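You operate a simulated robot arm through the tools that you are given. There is no shell and no other tool. Be economical: measure what you need, move in short steps, check, and stop when the job is done.

The job below is to be done with a simulated robot arm. You get a single attempt, and the scene is never put back.

JOB
Shut both nozzles, then set red to FOG and blue to JET.
Fine: they stay in their holder.

Only the result counts: the job must be done as asked and must still hold three seconds after the hand-in. Knocking over, shifting, dropping, spilling or breaking anything else fails it.

ROBOT AND FRAMES
A 6-joint arm with a two-finger parallel gripper, fixed in place. Base frame: the origin is at the foot of the arm, x ahead of it, y to its left, z up; the work surface is at about z = 880. Readings come in mm, degrees, newtons and seconds.
With the tool pointing down near the work surface it reaches from about 360 to 820 mm from the base axis. Its first joint turns from -166.0 to 166.0 degrees. Payload 3.91 kg.
The tool frame sits at the grasp point between the pads (the TCP): z along the fingers, y along the line on which they close. The tips reach 30 mm beyond it. Largest opening 110 mm; finger width 20, thickness 10; the body of the gripper, 48 by 112 mm, starts 55 mm behind the TCP.
Orientation is told as [roll, pitch, yaw] about the base's x, y, z axes, in that order, counted from this pose: with the fingers straight down and closing along the base's y, the tool's x points along the base's -x, its y along +y and its z along -z.

CONTROLS
- The arm moves only by the tool arm_command. Its argument "deltas" is a list of rows, each a list of 7 numbers: the shift along the tool's x, y, z in mm, then the turn, a rotation vector about the tool's x, y, z in degrees, then the closure in counts, from 0 (fully open) to 255 (shut). In form: [[x, y, z, wx, wy, wz, hand], ...]. A call has 1 to 10 rows; each row shifts and turns the commanded pose from where the row before left it, along the tool's axes as they then stand. Each row takes 0.2 s and may step no farther than 50 mm and 8.6 degrees from the row before; otherwise, or with a gripper value out of range, the whole call is refused. A pose out of reach is approached as far as the arm can. The call stops where the force on the tool passes 40 N (or 10 N more than at its start, if that is more) or the arm is blocked; 0.2 s more then pass. Each finger travels about 45 mm/s and halts on what it meets, pressing with about 41 N; the grip force reading is that of the motor and also rises with nothing between the fingers. The clock runs only during rows and for 0.2 s after the last one: add rows that do not move to give the fingers time. It gives the time, the measured TCP pose, the force on the tool (base axes), the opening and the grip force at its end, in the units of the frame above (readings bear some noise), with the torque about the TCP (base axes, N m) and any sound that the robot's microphone picked up.
- Cameras (640 x 400 px; columns grow to the right, rows downward): "scene" is fixed at [203.9, -658.5, 1689.2]; the picture's right is [1.00, -0.09, 0.00], its down [-0.04, -0.40, -0.91] and it looks along [0.08, 0.91, -0.41] (base axes); focal length 356 px, centre (320, 200). "wrist" rides on the gripper at [77, 7, -114] in the tool frame; the picture's right is [-0.09, 1.00, 0.00], its down [-0.80, -0.07, -0.59] and it looks along [-0.59, -0.05, 0.80] (tool axes); focal length 270 px, centre (320, 200). There is no depth. A picture from a camera that has moved, and an enlarged one, comes with that camera's place and axes in the base frame and with its lens. The place of the scene camera against the robot may be out by one fixed shift of up to 25 mm in any direction.
- capture(camera): a new picture of that camera. The clock stands still meanwhile.
- slide_trunk(by): slides the trunk up (or, below 0, down) by that many mm; the arm rides with it, the base frame stays. It gives what a move gives, with no picture.
- enlarge(camera, box): a new picture of the part [left, top, right, bottom] of that camera's present view, enlarged. The clock stands still meanwhile.
- close_job(): hands the job in; it is judged then, once.

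Go step by step. Nothing tells you positions but the pictures and the camera data: compare them with the known pose of the tool, close in by small moves and look again before you grip or let go. The budget is 120 turns and 68 pictures, counting those below and the enlarged ones. Unless the task says otherwise, let go and move clear before handing in, and close with one line.

The tools are called after "Call:" as a command line: name --pt "numbers of a row" for each row, then --argument value for the rest, lists and objects as JSON in quotes. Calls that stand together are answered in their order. arm_command: Moves the arm, as the interface text tells. Its arguments: {"type":"object","properties":{"deltas":{"type":"array","items":{"type":"array","items":{"type":"number"}}}},"required":["deltas"]} The other tools are called the same way: slide_trunk (by) slides the trunk up or down; capture (camera) takes a picture; enlarge (camera, box) takes an enlarged picture of a part of a camera's view; close_job () hands the job in.

At the start:

```text
time: 0.0
tcp_pos: [226.9, 364.4, 1382.0]
orientation: [0.0, -0.1, 0.0]
contact_force: [-0.3, 0.0, 0.1]
wrist_torque: [-0.01, -0.03, -0.03]
width: 110.1
gripper_force: 0.0
trunk travel left (down, up): [-550.0, 60.0]
```

scene: 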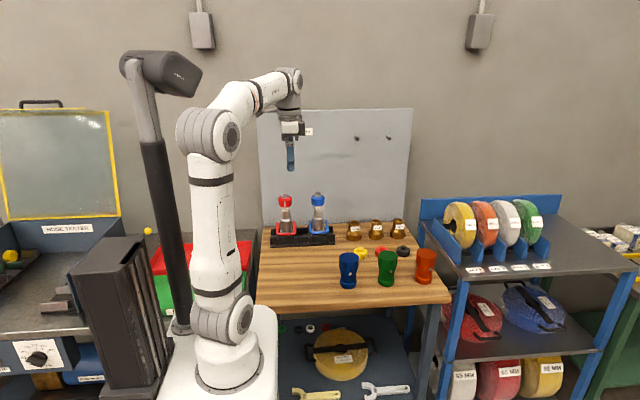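
wrist: 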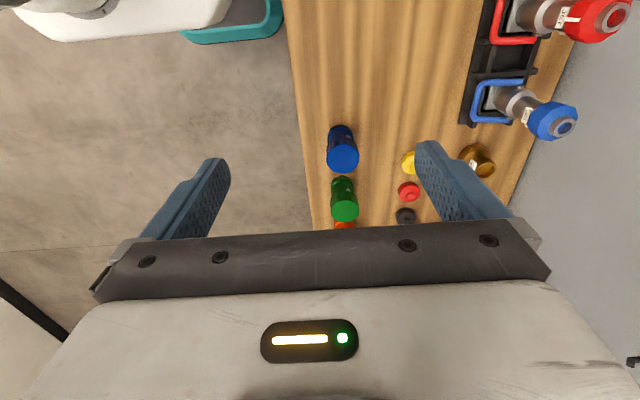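

I see two nozzles (red and blue) standing in a black holder at the back of the bench. I'll look closer at them first.

Call:
enlarge --camera "scene" --box '[255, 180, 355, 250]'

Call:
enlarge --camera "wrist" --box '[450, 0, 640, 150]'

```text
5.71 times, centred on (305, 215) of scene
camera zoom: at [203.9, -658.5, 1689.2], right [1.0, -0.09, 0.0], down [-0.04, -0.4, -0.91], along [0.08, 0.91, -0.41], focal length 2035 px, centre (406, 114)
```

zoom: 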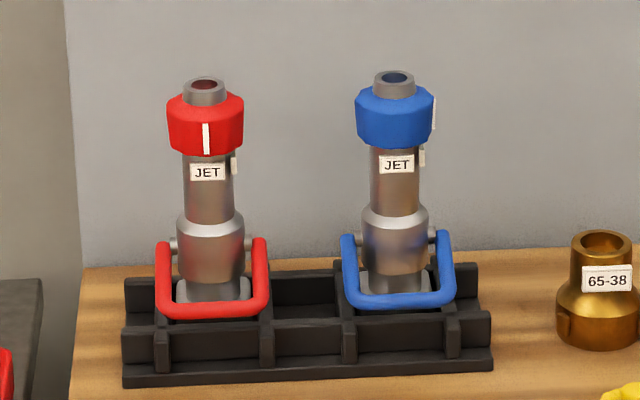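

```text
2.67 times, centred on (545, 75) of wrist
camera zoom: at [149.3, 371.3, 1496.3], right [0.09, 1.0, 0.0], down [0.8, -0.07, 0.59], along [0.59, -0.05, -0.8], focal length 721 px, centre (-280, 533)
```

zoom: 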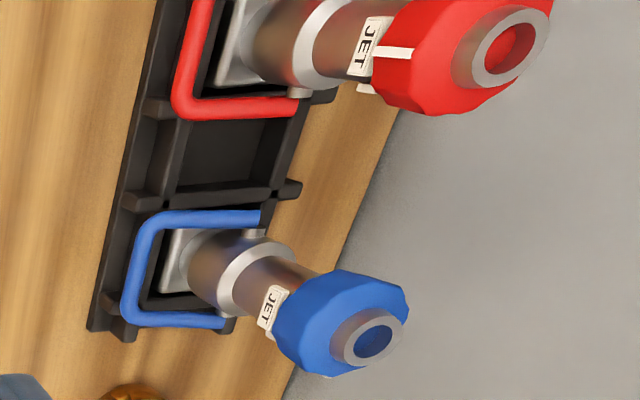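

Red stands near (200, 744) and blue near (345, 746), with their tops at about z=1087. I'll bring the wrist camera round to view them from the front.

Call:
arm_command --pt "-7 30 30 0 0 0 0" --pt "-7 30 30 0 0 0 0" --pt "-7 30 30 0 0 0 0" --pt "-7 30 30 0 0 0 0" --pt "-7 30 30 0 0 0 0" --pt "-7 30 30 0 0 0 0"

Call:
arm_command --pt "0 0 0 0 0 -8.5 0" --pt "0 0 0 0 0 -8.5 0" --pt "0 0 0 0 0 -8.5 0" --pt "0 0 0 0 0 -8.5 0" --pt "0 0 0 0 0 -8.5 0" --pt "0 0 0 0 0 -8.5 0" --pt "0 0 0 0 0 -8.5 0" --pt "0 0 0 0 0 -8.5 0" --pt "0 0 0 0 0 -8.5 0" --pt "0 0 0 0 0 -8.5 0"

Call:
capture --camera "wrist"

```text
time: 1.4
tcp_pos: [268.0, 547.2, 1203.6]
orientation: [-0.1, -0.1, 0.0]
contact_force: [0.5, -0.1, 0.3]
wrist_torque: [0.0, 0.0, -0.02]
width: 110.0
gripper_force: 0.1
trunk travel left (down, up): [-550.0, 60.0]
```

```text
time: 3.6
tcp_pos: [270.3, 543.2, 1203.3]
orientation: [0.0, 0.0, 85.1]
contact_force: [0.9, 0.6, 0.2]
wrist_torque: [-0.02, 0.0, 0.01]
width: 110.3
gripper_force: 0.1
trunk travel left (down, up): [-550.0, 60.0]
```

```text
63 pictures are left
camera wrist: at [254.4, 468.1, 1316.5], right [-0.98, 0.17, 0.0], down [0.14, 0.79, 0.59], along [0.1, 0.59, -0.8], focal length 270 px, centre (320, 200)
```

wrist: 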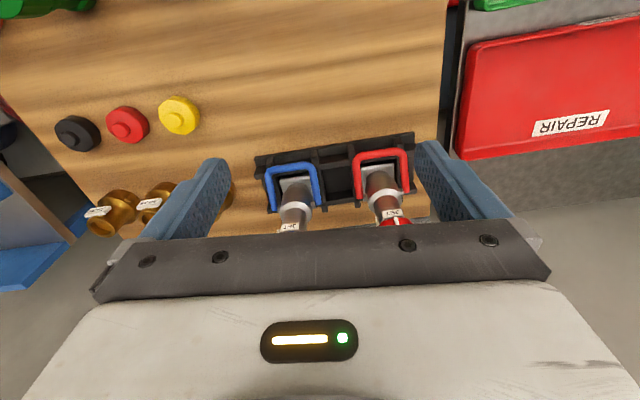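

The gripper hides most of the nozzles from here. I'll tilt the tool forward and back off a little so the camera looks at them from a lower angle.

Call:
arm_command --pt "40 0 0 0 0 -4.9 0" --pt "0 0 0 0 -8.5 0 0" --pt "0 0 0 0 -8.5 0 0" --pt "0 0 0 0 -8.5 0 0" --pt "0 0 0 0 -8.5 0 0" --pt "0 0 0 0 -8.5 0 0"

Call:
capture --camera "wrist"

```text
time: 5.0
tcp_pos: [265.6, 505.2, 1203.4]
orientation: [-0.1, -42.6, 89.8]
contact_force: [0.0, -0.2, 0.8]
wrist_torque: [-0.01, 0.0, 0.01]
width: 110.0
gripper_force: 0.1
trunk travel left (down, up): [-550.0, 60.0]
```

```text
62 pictures are left
camera wrist: at [257.5, 370.5, 1234.4], right [-1.0, 0.07, 0.06], down [0.07, 0.19, 0.98], along [0.06, 0.98, -0.19], focal length 270 px, centre (320, 200)
```

wrist: 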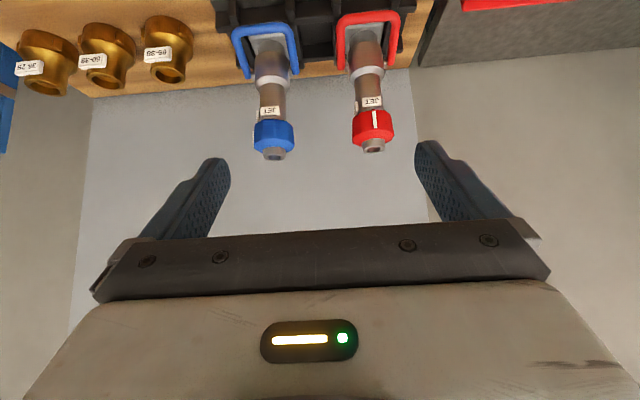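

Call:
enlarge --camera "wrist" --box '[210, 0, 420, 165]'

```text
2.42 times, centred on (315, 82) of wrist
camera zoom: at [257.5, 370.5, 1234.4], right [-1.0, 0.07, 0.06], down [0.07, 0.19, 0.98], along [0.06, 0.98, -0.19], focal length 655 px, centre (332, 485)
```

zoom: 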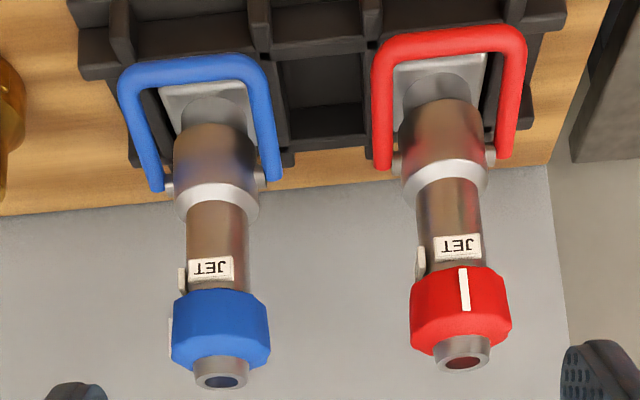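

The bails reach towards me, roughly horizontal, with the crossbars near y≈674, z≈938. JET labels face the front and another label sits on the +x side, so I'll look from that side.

Call:
arm_command --pt "-10.9 -36.8 16.2 0 0 0 0" --pt "-10.9 -36.8 16.2 0 0 0 0" --pt "-10.9 -36.8 16.2 0 0 0 0" --pt "-10.9 -36.8 16.2 0 0 0 0" --pt "-10.9 -36.8 16.2 0 0 0 0" --pt "0 0 0 -5.75 0 -6.26 0" --pt "0 0 0 -5.75 0 -6.26 0" --pt "0 0 0 -5.75 0 -6.26 0" --pt "0 0 0 -5.75 0 -6.26 0" --pt "0 0 0 -5.75 0 -6.26 0"

Call:
capture --camera "wrist"

```text
time: 7.2
tcp_pos: [450.1, 600.2, 1179.8]
orientation: [0.2, -42.6, 132.4]
contact_force: [0.5, 0.3, -0.1]
wrist_torque: [0.03, -0.02, -0.01]
width: 110.1
gripper_force: 0.2
trunk travel left (down, up): [-550.0, 60.0]
```

```text
60 pictures are left
camera wrist: at [534.7, 496.4, 1210.4], right [-0.78, -0.63, 0.06], down [-0.07, 0.19, 0.98], along [-0.62, 0.76, -0.19], focal length 270 px, centre (320, 200)
```

wrist: 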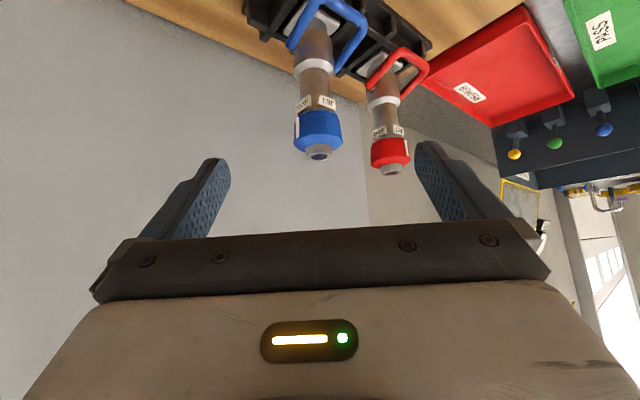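

Call:
enlarge --camera "wrist" --box '[240, 0, 440, 180]'

Call:
enlarge --camera "wrist" --box '[285, 75, 425, 180]'

```text
2.22 times, centred on (340, 90) of wrist
camera zoom: at [534.7, 496.4, 1210.4], right [-0.78, -0.63, 0.06], down [-0.07, 0.19, 0.98], along [-0.62, 0.76, -0.19], focal length 601 px, centre (276, 444)
```

zoom: 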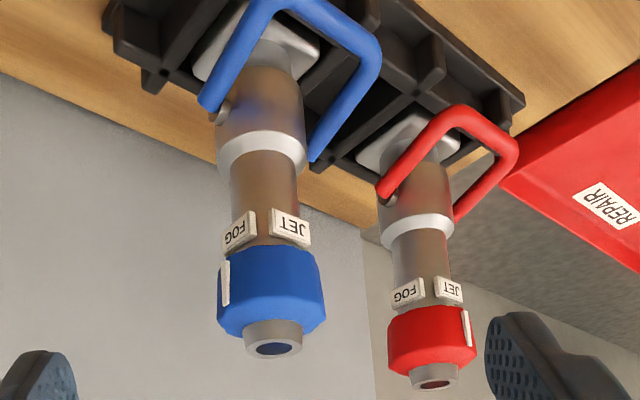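

```text
3.81 times, centred on (355, 128) of wrist
camera zoom: at [534.7, 496.4, 1210.4], right [-0.78, -0.63, 0.06], down [-0.07, 0.19, 0.98], along [-0.62, 0.76, -0.19], focal length 1030 px, centre (187, 476)
```

zoom: 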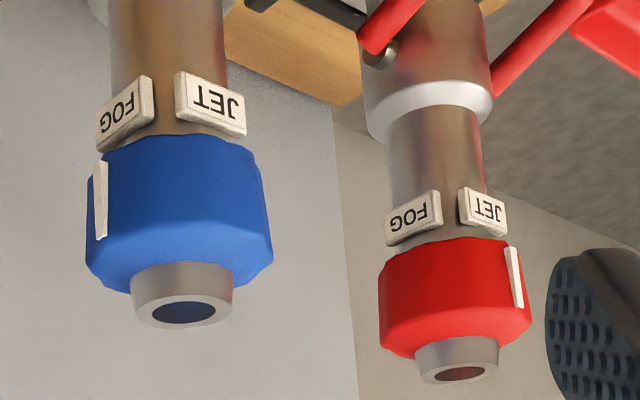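

Labels read JET at azimuth about -90° and FOG at about -5°. The bails can only swing up, towards the outlet, which is the usual shut position. Next I'll untilt, set yaw 0 and prepare to grip the blue crossbar.

Call:
arm_command --pt "0 0 0 5.75 0 6.26 0" --pt "0 0 0 5.75 0 6.26 0" --pt "0 0 0 5.75 0 6.26 0" --pt "0 0 0 5.75 0 6.26 0" --pt "0 0 0 5.75 0 6.26 0" --pt "0 0 0 0 8.5 0 0" --pt "0 0 0 0 8.5 0 0" --pt "0 0 0 0 8.5 0 0" --pt "0 0 0 0 8.5 0 0" --pt "0 0 0 0 8.5 0 0"

Call:
arm_command --pt "0 0 0 0 0 8.5 0" --pt "0 0 0 0 0 8.5 0" --pt "0 0 0 0 0 8.5 0" --pt "0 0 0 0 0 8.5 0" --pt "0 0 0 0 0 8.5 0" --pt "0 0 0 0 0 8.5 0" --pt "0 0 0 0 0 8.5 0" --pt "0 0 0 0 0 8.5 0" --pt "0 0 0 0 0 8.5 0" --pt "0 0 0 0 0 8.5 0"

Call:
arm_command --pt "0 0 0 0 0 4.9 0" --pt "0 0 0 -8.5 0 0 0" --pt "0 0 0 -8.5 0 0 0" --pt "0 0 0 -8.5 0 0 0" --pt "0 0 0 -8.5 0 0 0" --pt "0 0 0 -8.5 0 0 0"

Call:
capture --camera "wrist"

```text
time: 9.4
tcp_pos: [450.3, 600.4, 1179.8]
orientation: [0.0, 0.2, 89.8]
contact_force: [0.1, 0.1, -0.8]
wrist_torque: [-0.04, 0.02, 0.02]
width: 110.0
gripper_force: 0.1
trunk travel left (down, up): [-550.0, 60.0]
```

```text
time: 11.6
tcp_pos: [450.7, 598.9, 1181.0]
orientation: [0.0, 0.0, 4.8]
contact_force: [0.3, 1.2, -0.6]
wrist_torque: [-0.02, 0.02, -0.02]
width: 110.1
gripper_force: 0.0
trunk travel left (down, up): [-550.0, 60.0]
```

```text
time: 13.0
tcp_pos: [449.9, 598.8, 1180.8]
orientation: [42.6, 0.0, -0.1]
contact_force: [-0.2, 1.0, 0.8]
wrist_torque: [0.01, 0.0, -0.01]
width: 110.0
gripper_force: 0.0
trunk travel left (down, up): [-550.0, 60.0]
```

```text
57 pictures are left
camera wrist: at [372.2, 526.9, 1268.3], right [0.09, 0.73, 0.67], down [0.8, -0.46, 0.39], along [0.59, 0.5, -0.63], focal length 270 px, centre (320, 200)
```

wrist: 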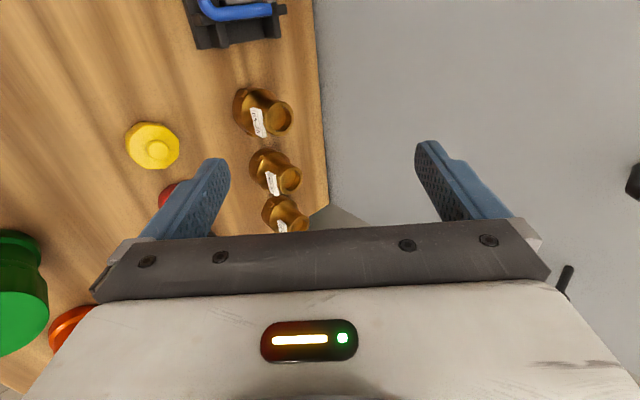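

Call:
arm_command --pt "21 -21.9 25.5 0 0 0 130" --pt "21 -21.9 25.5 0 0 0 130" --pt "21 -21.9 25.5 0 0 0 130" --pt "21 -21.9 25.5 0 0 0 130" --pt "21 -21.9 25.5 0 0 0 130"

Call:
capture --camera "wrist"

Call:
enlarge --camera "scene" --box '[255, 180, 355, 250]'

```text
time: 14.2
tcp_pos: [345.9, 605.1, 1009.4]
orientation: [42.4, 0.0, 0.0]
contact_force: [1.2, 1.1, -0.5]
wrist_torque: [0.02, 0.01, -0.03]
width: 53.7
gripper_force: 0.1
trunk travel left (down, up): [-550.0, 60.0]
```

```text
56 pictures are left
camera wrist: at [267.0, 532.6, 1097.6], right [0.09, 0.73, 0.67], down [0.8, -0.45, 0.39], along [0.59, 0.5, -0.63], focal length 270 px, centre (320, 200)
```

wrist: 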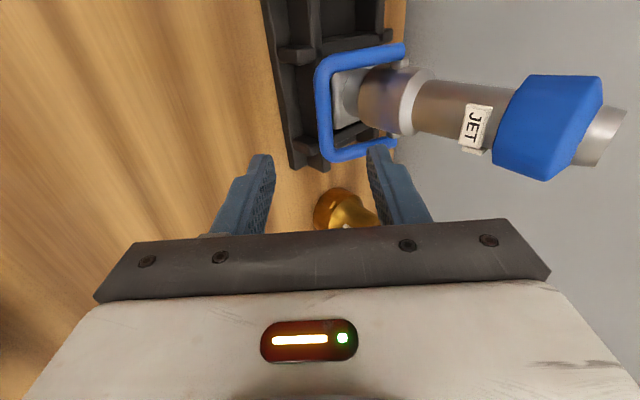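

```text
5.71 times, centred on (305, 215) of scene
camera zoom: at [203.9, -658.5, 1689.2], right [1.0, -0.09, 0.0], down [-0.04, -0.4, -0.91], along [0.08, 0.91, -0.41], focal length 2035 px, centre (406, 114)
```

zoom: 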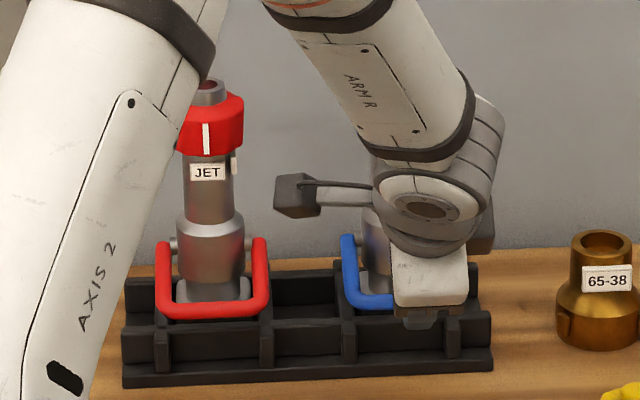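

Call:
arm_command --pt "5 4 25 0 0 0 181" --pt "0 5 25 0 0 0 181" --pt "0 0 10 0 0 0 181" --pt "0 0 0 0 0 0 181"

Call:
capture --camera "wrist"

```text
time: 15.2
tcp_pos: [338.7, 652.1, 972.4]
orientation: [42.5, 0.0, 0.0]
contact_force: [-0.4, 0.3, 0.1]
wrist_torque: [0.0, -0.01, 0.0]
width: 32.1
gripper_force: 0.1
trunk travel left (down, up): [-550.0, 60.0]
```

```text
54 pictures are left
camera wrist: at [260.6, 580.5, 1061.0], right [0.09, 0.73, 0.67], down [0.8, -0.45, 0.39], along [0.59, 0.5, -0.63], focal length 270 px, centre (320, 200)
```

wrist: 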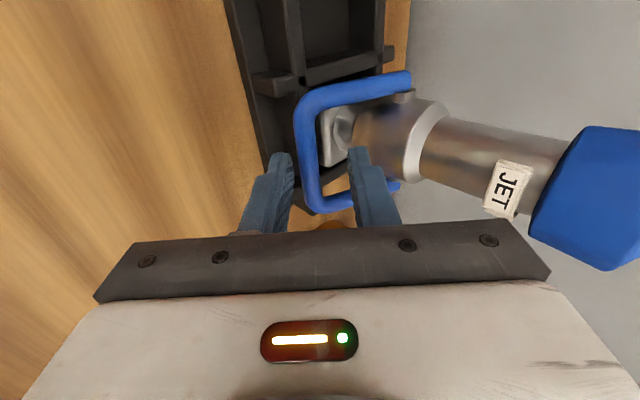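

Call:
arm_command --pt "0 -3.5 0 0 0 0 181" --pt "0 0 7 0 0 0 181" --pt "0 0 7 0 0 0 181"

Call:
enlarge --camera "wrist" --box '[200, 60, 420, 240]'

```text
time: 16.0
tcp_pos: [339.6, 658.3, 961.0]
orientation: [42.4, 0.0, 0.0]
contact_force: [-0.5, -0.1, 0.2]
wrist_torque: [0.0, 0.03, -0.01]
width: 32.0
gripper_force: 0.1
trunk travel left (down, up): [-550.0, 60.0]
```

```text
2.22 times, centred on (310, 150) of wrist
camera zoom: at [262.0, 586.9, 1048.9], right [0.09, 0.73, 0.67], down [0.8, -0.45, 0.39], along [0.59, 0.5, -0.63], focal length 601 px, centre (342, 311)
```

zoom: 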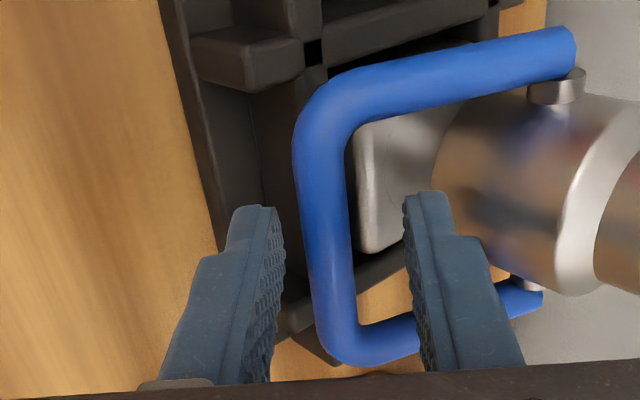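

Call:
arm_command --pt "0 0 5 0 0 0 181" --pt "0 0 0 0 0 0 215" --pt "0 0 0 0 0 0 255" --pt "0 0 0 0 0 0 255" --pt "0 0 0 0 0 0 255"

Call:
enlarge --camera "wrist" --box '[200, 60, 420, 240]'

```text
time: 17.2
tcp_pos: [340.2, 661.4, 958.0]
orientation: [42.6, 0.1, 0.0]
contact_force: [0.0, -2.4, -0.8]
wrist_torque: [-0.05, 0.09, 0.06]
width: 11.3
gripper_force: 41.0
trunk travel left (down, up): [-550.0, 60.0]
```

```text
2.22 times, centred on (310, 150) of wrist
camera zoom: at [262.1, 589.5, 1045.2], right [0.09, 0.73, 0.67], down [0.8, -0.45, 0.39], along [0.59, 0.5, -0.63], focal length 601 px, centre (342, 311)
```

zoom: 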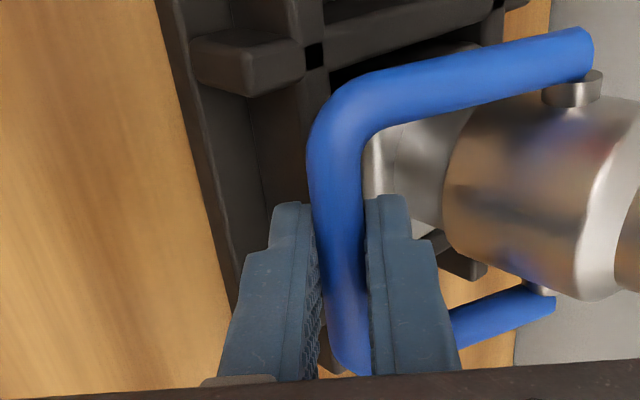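

The blue bail is gripped, with its pivot at about (745, 957) and a radius of about 70 mm. I'll start swinging it up along its arc.

Call:
arm_command --pt "0 4.9 -6.9 0 0 0 255" --pt "0 4.9 -6.9 0 0 0 255" --pt "0 0 0 0 0 0 255"

Call:
capture --camera "wrist"

```text
time: 18.0
tcp_pos: [340.7, 660.0, 975.1]
orientation: [42.5, 0.0, -0.1]
contact_force: [0.1, -0.4, -0.3]
wrist_torque: [-0.07, -0.05, -0.06]
width: 11.5
gripper_force: 41.0
trunk travel left (down, up): [-550.0, 60.0]
```

```text
51 pictures are left
camera wrist: at [263.1, 587.6, 1062.4], right [0.09, 0.73, 0.67], down [0.8, -0.45, 0.39], along [0.59, 0.5, -0.63], focal length 270 px, centre (320, 200)
```

wrist: 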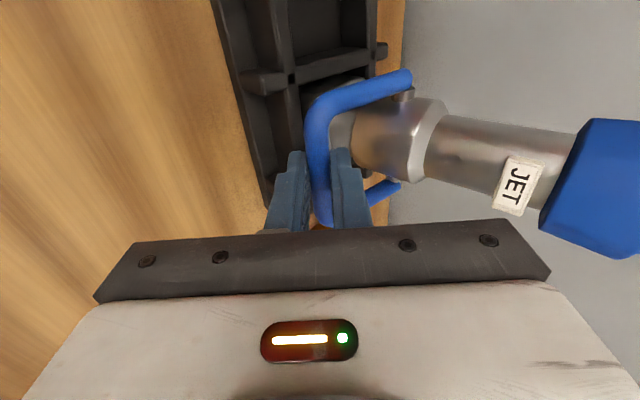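

The bail follows with almost no force and the nozzle stays put, so I'll continue the arc.

Call:
arm_command --pt "0 7 -5.8 0 0 0 255" --pt "0 7 -5.8 0 0 0 255" --pt "0 8.2 -3.9 0 0 0 255" --pt "0 8.2 -3.9 0 0 0 255" --pt "0 0 0 0 0 0 255"

Call:
capture --camera "wrist"

```text
time: 19.2
tcp_pos: [339.8, 670.4, 1007.5]
orientation: [42.5, 0.0, 0.0]
contact_force: [-0.2, 0.2, -1.7]
wrist_torque: [-0.16, -0.01, -0.01]
width: 11.5
gripper_force: 41.3
trunk travel left (down, up): [-550.0, 60.0]
```

```text
50 pictures are left
camera wrist: at [262.4, 597.5, 1095.8], right [0.09, 0.73, 0.67], down [0.8, -0.45, 0.39], along [0.59, 0.5, -0.63], focal length 270 px, centre (320, 200)
```

wrist: 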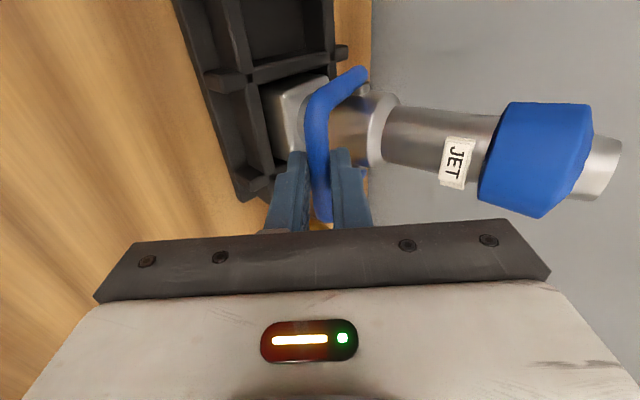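

Call:
arm_command --pt "0 7.3 -2.9 -3.75 0 0 255" --pt "0 7.3 -2.9 -3.75 0 0 255" --pt "0 0 0 0 0 0 255"

Call:
capture --camera "wrist"

```text
time: 20.0
tcp_pos: [341.0, 676.4, 1024.3]
orientation: [50.0, 0.0, 0.0]
contact_force: [-0.8, -0.3, -4.0]
wrist_torque: [-0.19, 0.06, 0.04]
width: 11.3
gripper_force: 40.9
trunk travel left (down, up): [-550.0, 60.0]
```

```text
49 pictures are left
camera wrist: at [262.4, 593.4, 1101.9], right [0.09, 0.64, 0.76], down [0.8, -0.5, 0.33], along [0.59, 0.58, -0.56], focal length 270 px, centre (320, 200)
```

wrist: 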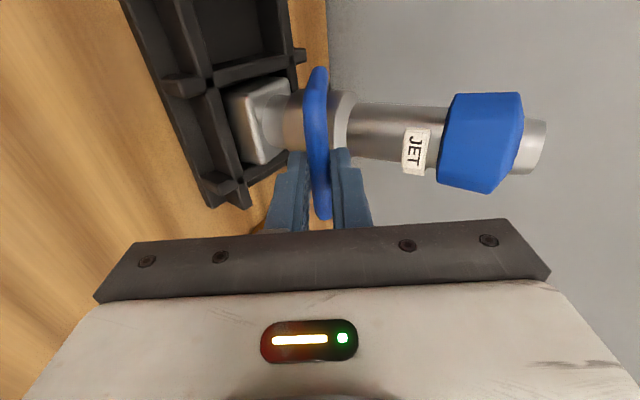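

Call:
arm_command --pt "0 4.3 1.15 -4 0 0 255" --pt "0 4.3 1.15 -4 0 0 255" --pt "0 0 0 0 0 0 255"

Call:
capture --camera "wrist"

```text
time: 20.8
tcp_pos: [341.0, 682.7, 1028.8]
orientation: [57.9, 0.1, -0.2]
contact_force: [0.1, 0.2, -4.4]
wrist_torque: [-0.17, -0.06, 0.0]
width: 11.3
gripper_force: 41.7
trunk travel left (down, up): [-550.0, 60.0]
```

```text
48 pictures are left
camera wrist: at [262.8, 589.0, 1095.1], right [0.09, 0.53, 0.84], down [0.8, -0.54, 0.26], along [0.59, 0.65, -0.47], focal length 270 px, centre (320, 200)
```

wrist: 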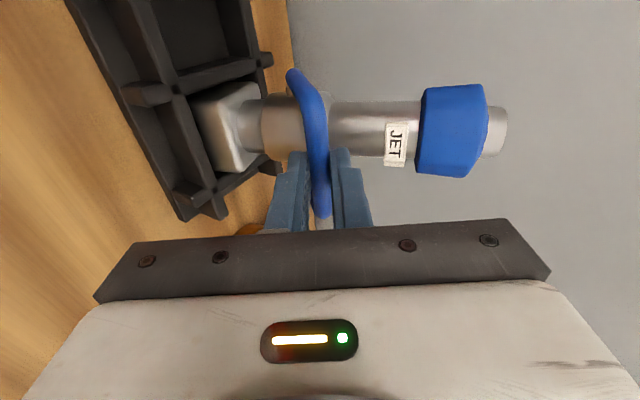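

Call:
arm_command --pt "0 3 1.5 -1.5 0 0 255" --pt "0 3 1.5 -1.5 0 0 255" --pt "0 2.5 1.5 -1 0 0 255" --pt "0 0 0 0 0 0 255"

Call:
capture --camera "wrist"

```text
time: 21.8
tcp_pos: [339.9, 690.7, 1033.4]
orientation: [62.0, 0.0, 0.0]
contact_force: [1.2, 0.1, -4.1]
wrist_torque: [-0.21, 0.0, 0.03]
width: 11.5
gripper_force: 41.1
trunk travel left (down, up): [-550.0, 60.0]
```

```text
47 pictures are left
camera wrist: at [262.8, 593.3, 1091.6], right [0.09, 0.47, 0.88], down [0.8, -0.56, 0.22], along [0.59, 0.68, -0.42], focal length 270 px, centre (320, 200)
```

wrist: 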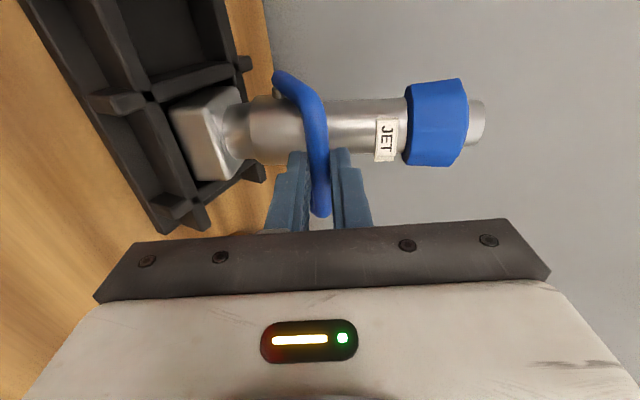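

No end stop yet at about 62°, and the jaws are running out of room against the barrel. I'll let go, back off and push the bar the rest of the way with closed fingers.

Call:
arm_command --pt "0 0 -1 0 0 0 213" --pt "0 0 0 0 0 0 213" --pt "0 0 -10 0 0 0 213" --pt "0 0 -20 0 0 0 213" --pt "0 0 -10 0 0 0 255" --pt "0 0 0 0 0 0 255" --pt "0 0 0 0 0 0 255"

Call:
capture --camera "wrist"

```text
time: 23.4
tcp_pos: [339.1, 654.8, 1053.2]
orientation: [62.0, 0.0, 0.0]
contact_force: [0.4, 0.1, -0.5]
wrist_torque: [0.0, 0.01, -0.02]
width: 0.2
gripper_force: 37.9
trunk travel left (down, up): [-550.0, 60.0]
```

```text
46 pictures are left
camera wrist: at [261.3, 557.7, 1112.0], right [0.09, 0.47, 0.88], down [0.8, -0.56, 0.22], along [0.59, 0.68, -0.42], focal length 270 px, centre (320, 200)
```

wrist: 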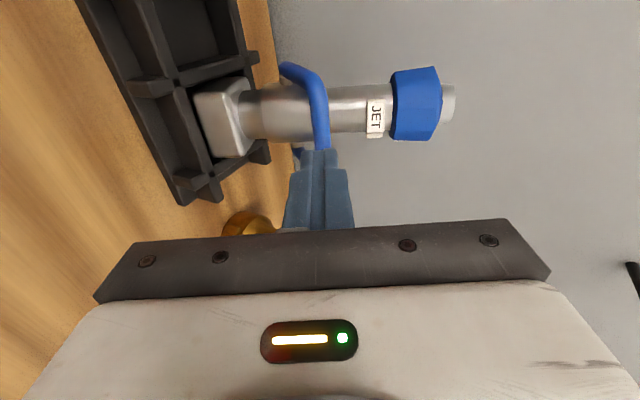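

Call:
arm_command --pt "0 -11.9 0 0 0 0 255" --pt "0 0 18.5 0 0 0 255" --pt "0 2.2 2 0 0 0 255" --pt "0 2.2 2 0 0 0 255" --pt "0 2.2 2 0 0 0 255" --pt "0 2.2 2 0 0 0 255" --pt "0 2.2 2 0 0 0 255" --pt "0 0 0 0 0 0 255"

Call:
capture --camera "wrist"

```text
time: 25.2
tcp_pos: [341.1, 678.7, 1039.5]
orientation: [62.0, 0.0, -0.1]
contact_force: [0.6, -0.7, 0.7]
wrist_torque: [0.0, 0.03, 0.01]
width: 0.0
gripper_force: 37.8
trunk travel left (down, up): [-550.0, 60.0]
```

```text
45 pictures are left
camera wrist: at [262.4, 581.9, 1097.9], right [0.09, 0.47, 0.88], down [0.8, -0.56, 0.22], along [0.59, 0.68, -0.42], focal length 270 px, centre (320, 200)
```

wrist: 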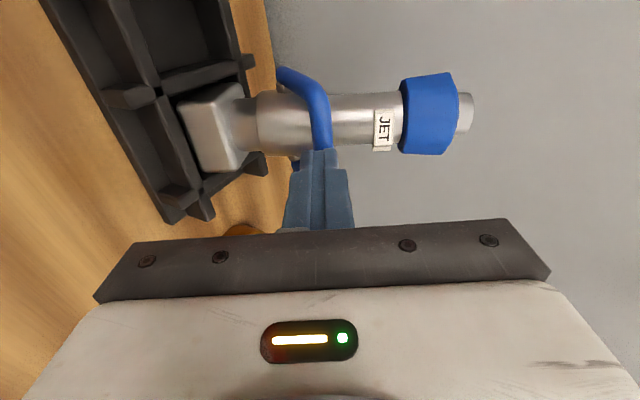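

Call:
arm_command --pt "0 1.7 2.5 0 0 0 255" --pt "0 1.7 2.5 0 0 0 255" --pt "0 1.7 2.5 0 0 0 255" --pt "0 0 0 0 0 0 255"

Call:
enlarge --camera "wrist" --box '[180, 40, 500, 240]'

```text
time: 26.2
tcp_pos: [340.6, 687.6, 1040.8]
orientation: [61.9, 0.0, -0.2]
contact_force: [2.7, -1.7, 1.1]
wrist_torque: [0.06, -0.03, -0.05]
width: 0.0
gripper_force: 37.6
trunk travel left (down, up): [-550.0, 60.0]
```

```text
2.00 times, centred on (340, 140) of wrist
camera zoom: at [262.4, 589.9, 1099.2], right [0.09, 0.47, 0.88], down [0.8, -0.56, 0.22], along [0.59, 0.68, -0.42], focal length 541 px, centre (280, 320)
```

zoom: 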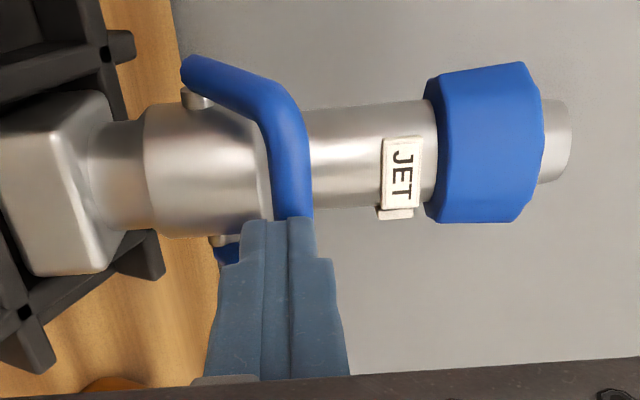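

Call:
arm_command --pt "0 1.7 2.5 0 0 0 255" --pt "0 1.7 2.5 0 0 0 255" --pt "0 1.7 2.5 0 0 0 255" --pt "0 0 0 0 0 0 255"

Call:
enlarge --camera "wrist" --box '[180, 40, 500, 240]'

```text
time: 27.2
tcp_pos: [339.8, 695.4, 1044.2]
orientation: [62.2, -0.1, -0.1]
contact_force: [1.5, -8.0, 15.2]
wrist_torque: [0.36, 0.02, -0.04]
width: 0.0
gripper_force: 37.8
trunk travel left (down, up): [-550.0, 60.0]
```

```text
2.00 times, centred on (340, 140) of wrist
camera zoom: at [262.2, 596.7, 1101.8], right [0.09, 0.46, 0.88], down [0.8, -0.56, 0.22], along [0.59, 0.69, -0.42], focal length 541 px, centre (280, 320)
```

zoom: 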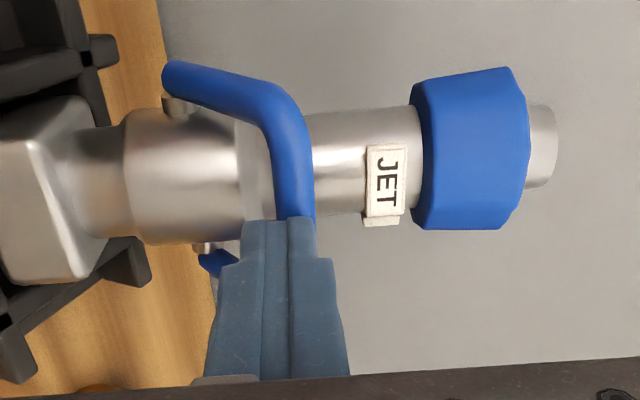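

The force shows I'm now riding over the top of the bar. I'll back off and look at where the bar is.

Call:
arm_command --pt "0 0 -15 0 0 0 255" --pt "0 0 -15 0 0 0 255" --pt "0 -10 0 0 0 0 255" --pt "0 -10 0 0 0 0 255"

Call:
capture --camera "wrist"

Call:
enlarge --camera "scene" --box '[255, 180, 355, 250]'

```text
time: 28.2
tcp_pos: [339.9, 659.4, 1036.8]
orientation: [62.0, 0.0, 0.1]
contact_force: [1.0, 0.3, 0.4]
wrist_torque: [-0.02, 0.01, 0.01]
width: 0.1
gripper_force: 37.7
trunk travel left (down, up): [-550.0, 60.0]
```

```text
42 pictures are left
camera wrist: at [262.4, 562.1, 1095.3], right [0.09, 0.47, 0.88], down [0.8, -0.56, 0.22], along [0.59, 0.68, -0.42], focal length 270 px, centre (320, 200)
```

wrist: 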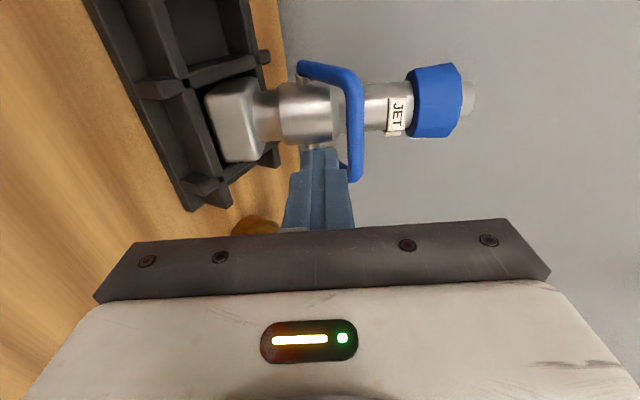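

```text
5.71 times, centred on (305, 215) of scene
camera zoom: at [203.9, -658.5, 1689.2], right [1.0, -0.09, 0.0], down [-0.04, -0.4, -0.91], along [0.08, 0.91, -0.41], focal length 2035 px, centre (406, 114)
```

zoom: 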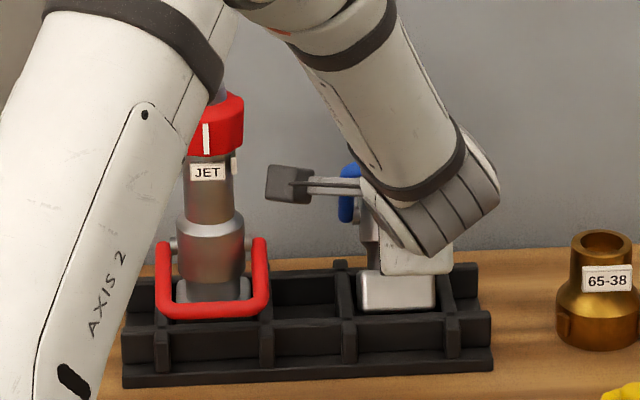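

Call:
enlarge --camera "wrist" --box '[270, 40, 480, 200]'

```text
2.50 times, centred on (375, 120) of wrist
camera zoom: at [262.4, 562.1, 1095.3], right [0.09, 0.47, 0.88], down [0.8, -0.56, 0.22], along [0.59, 0.68, -0.42], focal length 676 px, centre (182, 400)
```

zoom: 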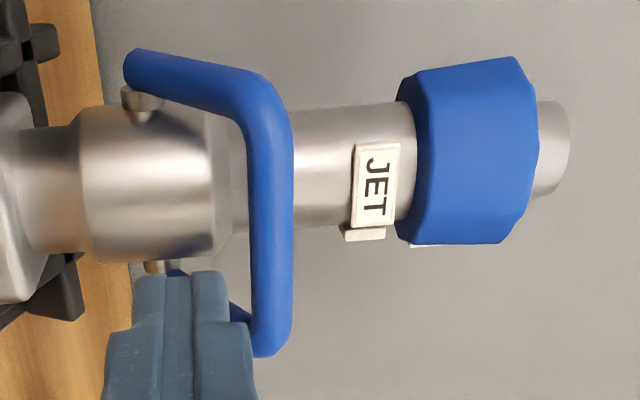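

The bar looks to be at about 72° and near the barrel. I'll push it straight in +y at its own height to find the end stop.

Call:
arm_command --pt "0 5.6 10.6 0 0 0 255" --pt "0 4.7 8.8 0 0 0 255" --pt "0 1.4 2.6 0 0 0 255" --pt "0 1.4 2.6 0 0 0 255" --pt "0 0 0 0 0 0 255"

Call:
arm_command --pt "0 0.9 1.8 0 0 0 255" --pt "0 0.9 1.8 0 0 0 255" --pt "0 0 0 0 0 0 255"

```text
time: 29.4
tcp_pos: [339.8, 687.7, 1038.2]
orientation: [62.0, -0.1, -0.1]
contact_force: [-0.3, 0.0, -0.3]
wrist_torque: [0.0, 0.01, -0.03]
width: 0.0
gripper_force: 37.5
trunk travel left (down, up): [-550.0, 60.0]
```

```text
time: 30.2
tcp_pos: [340.8, 691.9, 1040.1]
orientation: [62.0, 0.0, 0.1]
contact_force: [0.6, -3.5, 8.6]
wrist_torque: [0.24, 0.0, 0.01]
width: 0.0
gripper_force: 37.7
trunk travel left (down, up): [-550.0, 60.0]
```

The contact normal points up, so the tip is touching the body's shoulder under the bar. I'll level the tool so a flat, near-vertical tip face meets the bar.

Call:
arm_command --pt "0 0 -25 0 0 0 255" --pt "0 0 0 -6.7 0 0 255" --pt "0 0 0 -6.7 0 0 255" --pt "0 0 0 -6.6 0 0 255" --pt "0 -15.4 2.7 0 0 0 255" --pt "0 0 0 0 0 0 255"

Call:
enlarge --camera "wrist" --box '[180, 40, 500, 240]'

```text
time: 31.6
tcp_pos: [340.6, 673.6, 1033.9]
orientation: [81.9, 0.0, -0.1]
contact_force: [0.2, -0.3, -0.2]
wrist_torque: [-0.04, 0.02, 0.0]
width: 0.1
gripper_force: 38.1
trunk travel left (down, up): [-550.0, 60.0]
```

```text
2.00 times, centred on (340, 140) of wrist
camera zoom: at [263.3, 561.0, 1055.3], right [0.09, 0.14, 0.99], down [0.8, -0.6, 0.01], along [0.59, 0.79, -0.16], focal length 541 px, centre (280, 320)
```

zoom: 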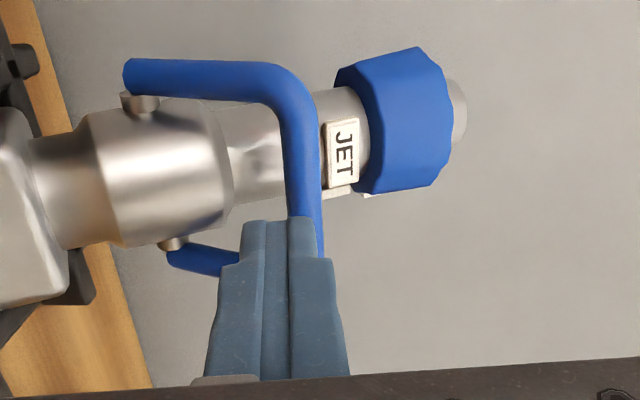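

Call:
arm_command --pt "0 4 0 0 0 0 255" --pt "0 1 6 0 0 0 255" --pt "0 0.5 3 0 0 0 255" --pt "0 0.5 3 0 0 0 255" --pt "0 0.4 2 0 0 0 255" --pt "0 0.4 2 0 0 0 255" --pt "0 0 0 0 0 0 255"

Call:
enlarge --camera "wrist" --box '[180, 40, 500, 240]'

```text
time: 33.2
tcp_pos: [341.5, 689.6, 1037.2]
orientation: [82.0, 0.1, 0.1]
contact_force: [-0.3, 1.0, 0.7]
wrist_torque: [0.01, 0.0, 0.03]
width: 0.1
gripper_force: 38.2
trunk travel left (down, up): [-550.0, 60.0]
```

```text
2.00 times, centred on (340, 140) of wrist
camera zoom: at [262.8, 576.6, 1059.7], right [0.09, 0.14, 0.99], down [0.8, -0.6, 0.01], along [0.59, 0.79, -0.16], focal length 541 px, centre (280, 320)
```

zoom: 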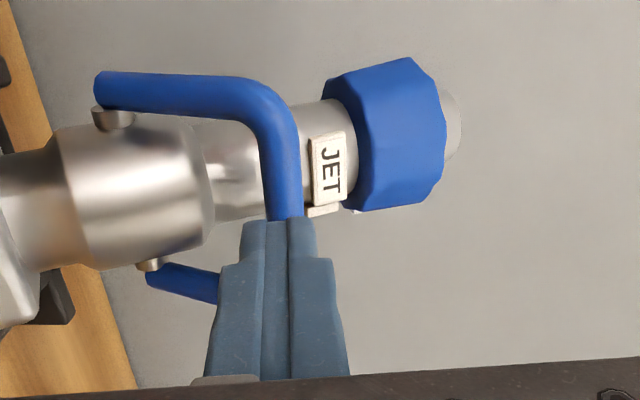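

Call:
arm_command --pt "0 0.3 2 0 0 0 255" --pt "0 0.3 2 0 0 0 255" --pt "0 0.3 2 0 0 0 255" --pt "0 0.3 2 0 0 0 255" --pt "0 0 0 0 0 0 255"

Call:
enlarge --camera "wrist" --box '[180, 40, 500, 240]'

```text
time: 34.4
tcp_pos: [340.9, 696.5, 1037.9]
orientation: [82.0, 0.0, 0.0]
contact_force: [0.0, 0.3, -0.4]
wrist_torque: [0.03, 0.02, 0.01]
width: 0.0
gripper_force: 37.5
trunk travel left (down, up): [-550.0, 60.0]
```

```text
2.00 times, centred on (340, 140) of wrist
camera zoom: at [262.7, 584.5, 1059.2], right [0.09, 0.14, 0.99], down [0.8, -0.6, 0.01], along [0.59, 0.79, -0.16], focal length 541 px, centre (280, 320)
```

zoom: 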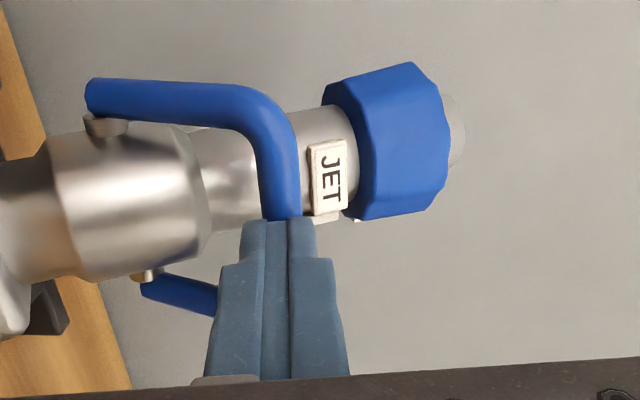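

Call:
arm_command --pt "0 0.3 2 0 0 0 255" --pt "0 0.3 2 0 0 0 255" --pt "0 0.3 2 0 0 0 255" --pt "0 0 0 0 0 0 255"

Call:
arm_command --pt "0 0.3 2 0 0 0 255" --pt "0 0.3 2 0 0 0 255" --pt "0 0.3 2 0 0 0 255" --pt "0 0 0 0 0 0 255"

Call:
enlarge --camera "wrist" --box '[180, 40, 500, 240]'

```text
time: 35.4
tcp_pos: [341.0, 701.9, 1037.8]
orientation: [82.0, 0.0, 0.0]
contact_force: [0.8, -0.2, -0.4]
wrist_torque: [0.04, -0.04, -0.02]
width: 0.0
gripper_force: 37.5
trunk travel left (down, up): [-550.0, 60.0]
```

```text
time: 36.4
tcp_pos: [340.9, 708.4, 1039.7]
orientation: [82.0, 0.0, 0.0]
contact_force: [-0.3, -0.2, -0.1]
wrist_torque: [0.01, 0.01, 0.01]
width: 0.0
gripper_force: 37.5
trunk travel left (down, up): [-550.0, 60.0]
```

```text
2.00 times, centred on (340, 140) of wrist
camera zoom: at [262.7, 596.5, 1060.5], right [0.09, 0.14, 0.99], down [0.8, -0.6, 0.01], along [0.59, 0.79, -0.16], focal length 541 px, centre (280, 320)
```

zoom: 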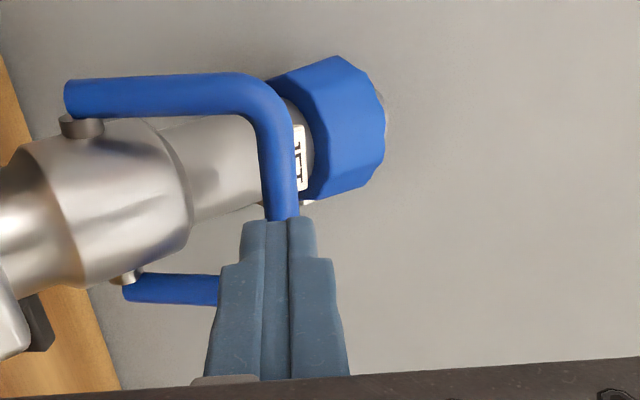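

The nozzle itself is now tipping back with the bail at its stop. I'll retreat slowly at once and see whether it settles back.

Call:
arm_command --pt "0 -0.3 -2 0 0 0 255" --pt "0 -0.3 -2 0 0 0 255" --pt "0 -0.3 -2 0 0 0 255" --pt "0 -0.3 -2 0 0 0 255" --pt "0 -0.3 -2 0 0 0 255" --pt "0 -0.3 -2 0 0 0 255" --pt "0 -0.3 -2 0 0 0 255" --pt "0 -0.3 -2 0 0 0 255"

Call:
enlarge --camera "wrist" --box '[180, 40, 500, 240]'

Call:
enlarge --camera "scene" --box '[255, 180, 355, 250]'

```text
time: 38.2
tcp_pos: [340.5, 693.9, 1038.2]
orientation: [82.0, 0.0, 0.0]
contact_force: [-0.4, -0.5, -0.2]
wrist_torque: [-0.01, 0.0, 0.03]
width: 0.0
gripper_force: 38.4
trunk travel left (down, up): [-550.0, 60.0]
```

```text
2.00 times, centred on (340, 140) of wrist
camera zoom: at [262.4, 581.1, 1059.5], right [0.09, 0.14, 0.99], down [0.8, -0.6, 0.01], along [0.59, 0.79, -0.16], focal length 541 px, centre (280, 320)
```

zoom: 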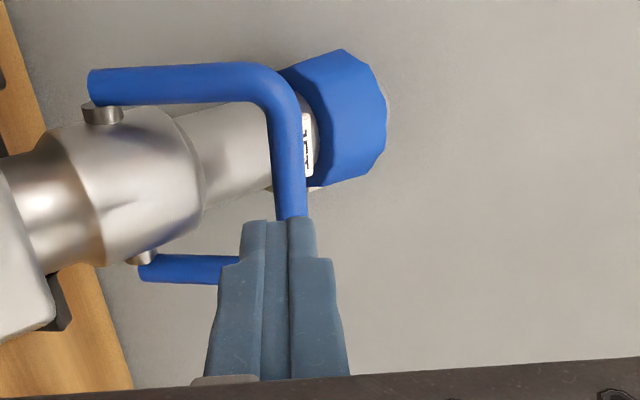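

```text
5.71 times, centred on (305, 215) of scene
camera zoom: at [203.9, -658.5, 1689.2], right [1.0, -0.09, 0.0], down [-0.04, -0.4, -0.91], along [0.08, 0.91, -0.41], focal length 2035 px, centre (406, 114)
```

zoom: 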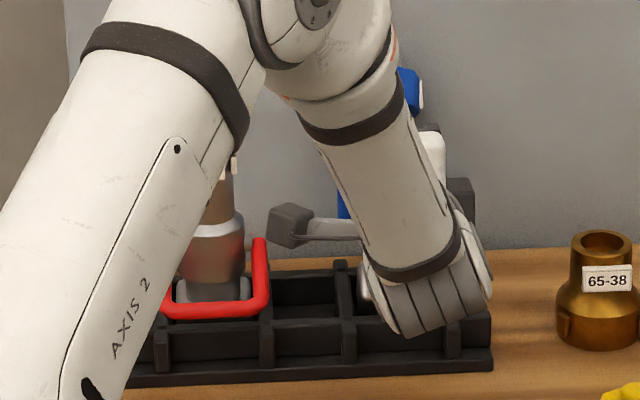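

The nozzle stays leaning back. I'll move clear to get an open view of it.

Call:
arm_command --pt "0 0 -30 0 0 0 255" --pt "0 0 -40 0 0 0 255" --pt "0 20 -40 0 0 0 255" --pt "0 40 -20 0 0 0 255" --pt "0 40 -20 0 0 0 255" --pt "0 40 -20 0 0 0 255" --pt "0 40 0 0 0 0 0"

Call:
capture --camera "wrist"

Call:
enlarge --camera "scene" --box '[255, 180, 355, 250]'

```text
time: 39.8
tcp_pos: [337.9, 551.5, 1239.3]
orientation: [82.1, 0.0, -0.1]
contact_force: [0.2, -0.6, -0.4]
wrist_torque: [0.03, -0.03, 0.01]
width: 32.5
gripper_force: 0.0
trunk travel left (down, up): [-550.0, 60.0]
```

```text
33 pictures are left
camera wrist: at [259.9, 439.8, 1261.2], right [0.09, 0.14, 0.99], down [0.8, -0.6, 0.01], along [0.59, 0.79, -0.16], focal length 270 px, centre (320, 200)
```

wrist: 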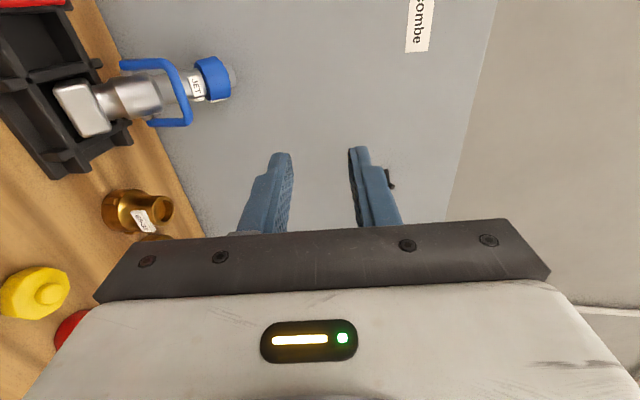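

```text
5.71 times, centred on (305, 215) of scene
camera zoom: at [203.9, -658.5, 1689.2], right [1.0, -0.09, 0.0], down [-0.04, -0.4, -0.91], along [0.08, 0.91, -0.41], focal length 2035 px, centre (406, 114)
```

zoom: 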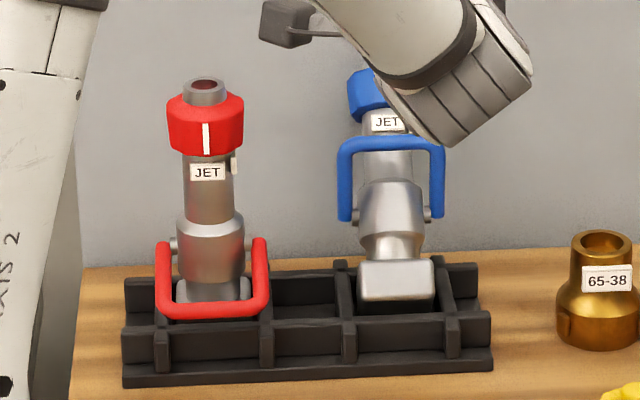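

The blue nozzle leans back about 45° against the panel, its base still in the holder cell. I'll set it upright again by pinching its ring from both sides, so first I turn the tool to close along x.

Call:
arm_command --pt "0 0 0 8 0 0 0" --pt "0 0 0 8 0 0 0" --pt "0 0 0 8 0 0 0" --pt "0 0 0 8 0 0 0" --pt "0 0 0 8 0 0 0" --pt "0 0 0 0 0 -8.5 0" --pt "0 0 0 0 0 -8.5 0" --pt "0 0 0 0 0 -8.5 0" --pt "0 0 0 0 0 -8.5 0" --pt "0 0 0 0 0 -8.5 0"

Call:
arm_command --pt "0 0 0 0 0 -8.5 0" --pt "0 0 0 0 0 -8.5 0" --pt "0 0 0 0 0 -8.5 0" --pt "0 0 0 0 0 -8.5 0" --pt "0 0 0 0 0 -8.5 0" --pt "0 0 0 0 0 -5 0" --pt "0 0 40 0 0 0 0" --pt "0 0 20 0 0 0 0"

Call:
capture --camera "wrist"

```text
time: 42.0
tcp_pos: [340.8, 549.3, 1240.9]
orientation: [33.5, -26.9, 34.2]
contact_force: [0.7, -0.3, -0.6]
wrist_torque: [0.0, -0.02, 0.01]
width: 109.9
gripper_force: 0.2
trunk travel left (down, up): [-550.0, 60.0]
```

```text
time: 43.8
tcp_pos: [339.5, 589.9, 1193.9]
orientation: [0.0, -42.0, 90.0]
contact_force: [0.1, -0.3, -0.1]
wrist_torque: [-0.02, -0.01, 0.01]
width: 110.1
gripper_force: 0.1
trunk travel left (down, up): [-550.0, 60.0]
```

```text
31 pictures are left
camera wrist: at [331.8, 456.2, 1227.3], right [-1.0, 0.07, 0.06], down [0.07, 0.2, 0.98], along [0.05, 0.98, -0.2], focal length 270 px, centre (320, 200)
```

wrist: 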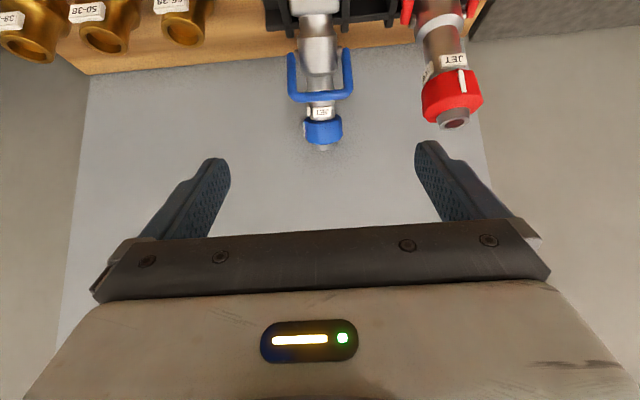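

Call:
arm_command --pt "-17 0 39.5 0 0 0 0" --pt "-17 0 39.5 0 0 0 0" --pt "-17 0 39.5 0 0 0 0" --pt "-17 0 39.5 0 0 0 0" --pt "-17 0 39.5 0 0 0 0"

Call:
capture --camera "wrist"

```text
time: 45.0
tcp_pos: [339.2, 783.2, 1102.6]
orientation: [0.1, -41.9, 89.9]
contact_force: [-0.1, 1.9, -0.5]
wrist_torque: [-0.02, 0.03, -0.01]
width: 110.0
gripper_force: 0.1
trunk travel left (down, up): [-550.0, 60.0]
```

```text
30 pictures are left
camera wrist: at [332.4, 649.6, 1134.7], right [-1.0, 0.07, 0.06], down [0.07, 0.2, 0.98], along [0.05, 0.98, -0.2], focal length 270 px, centre (320, 200)
```

wrist: 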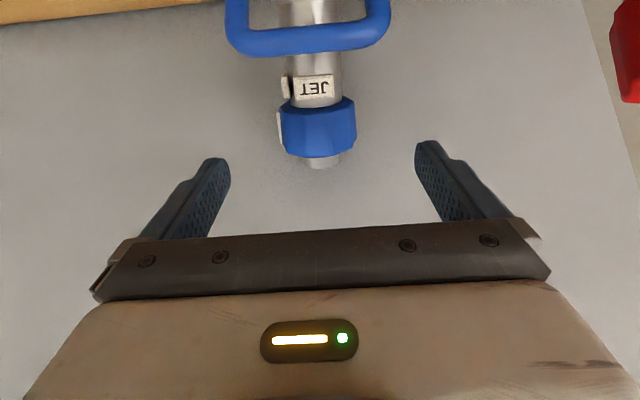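

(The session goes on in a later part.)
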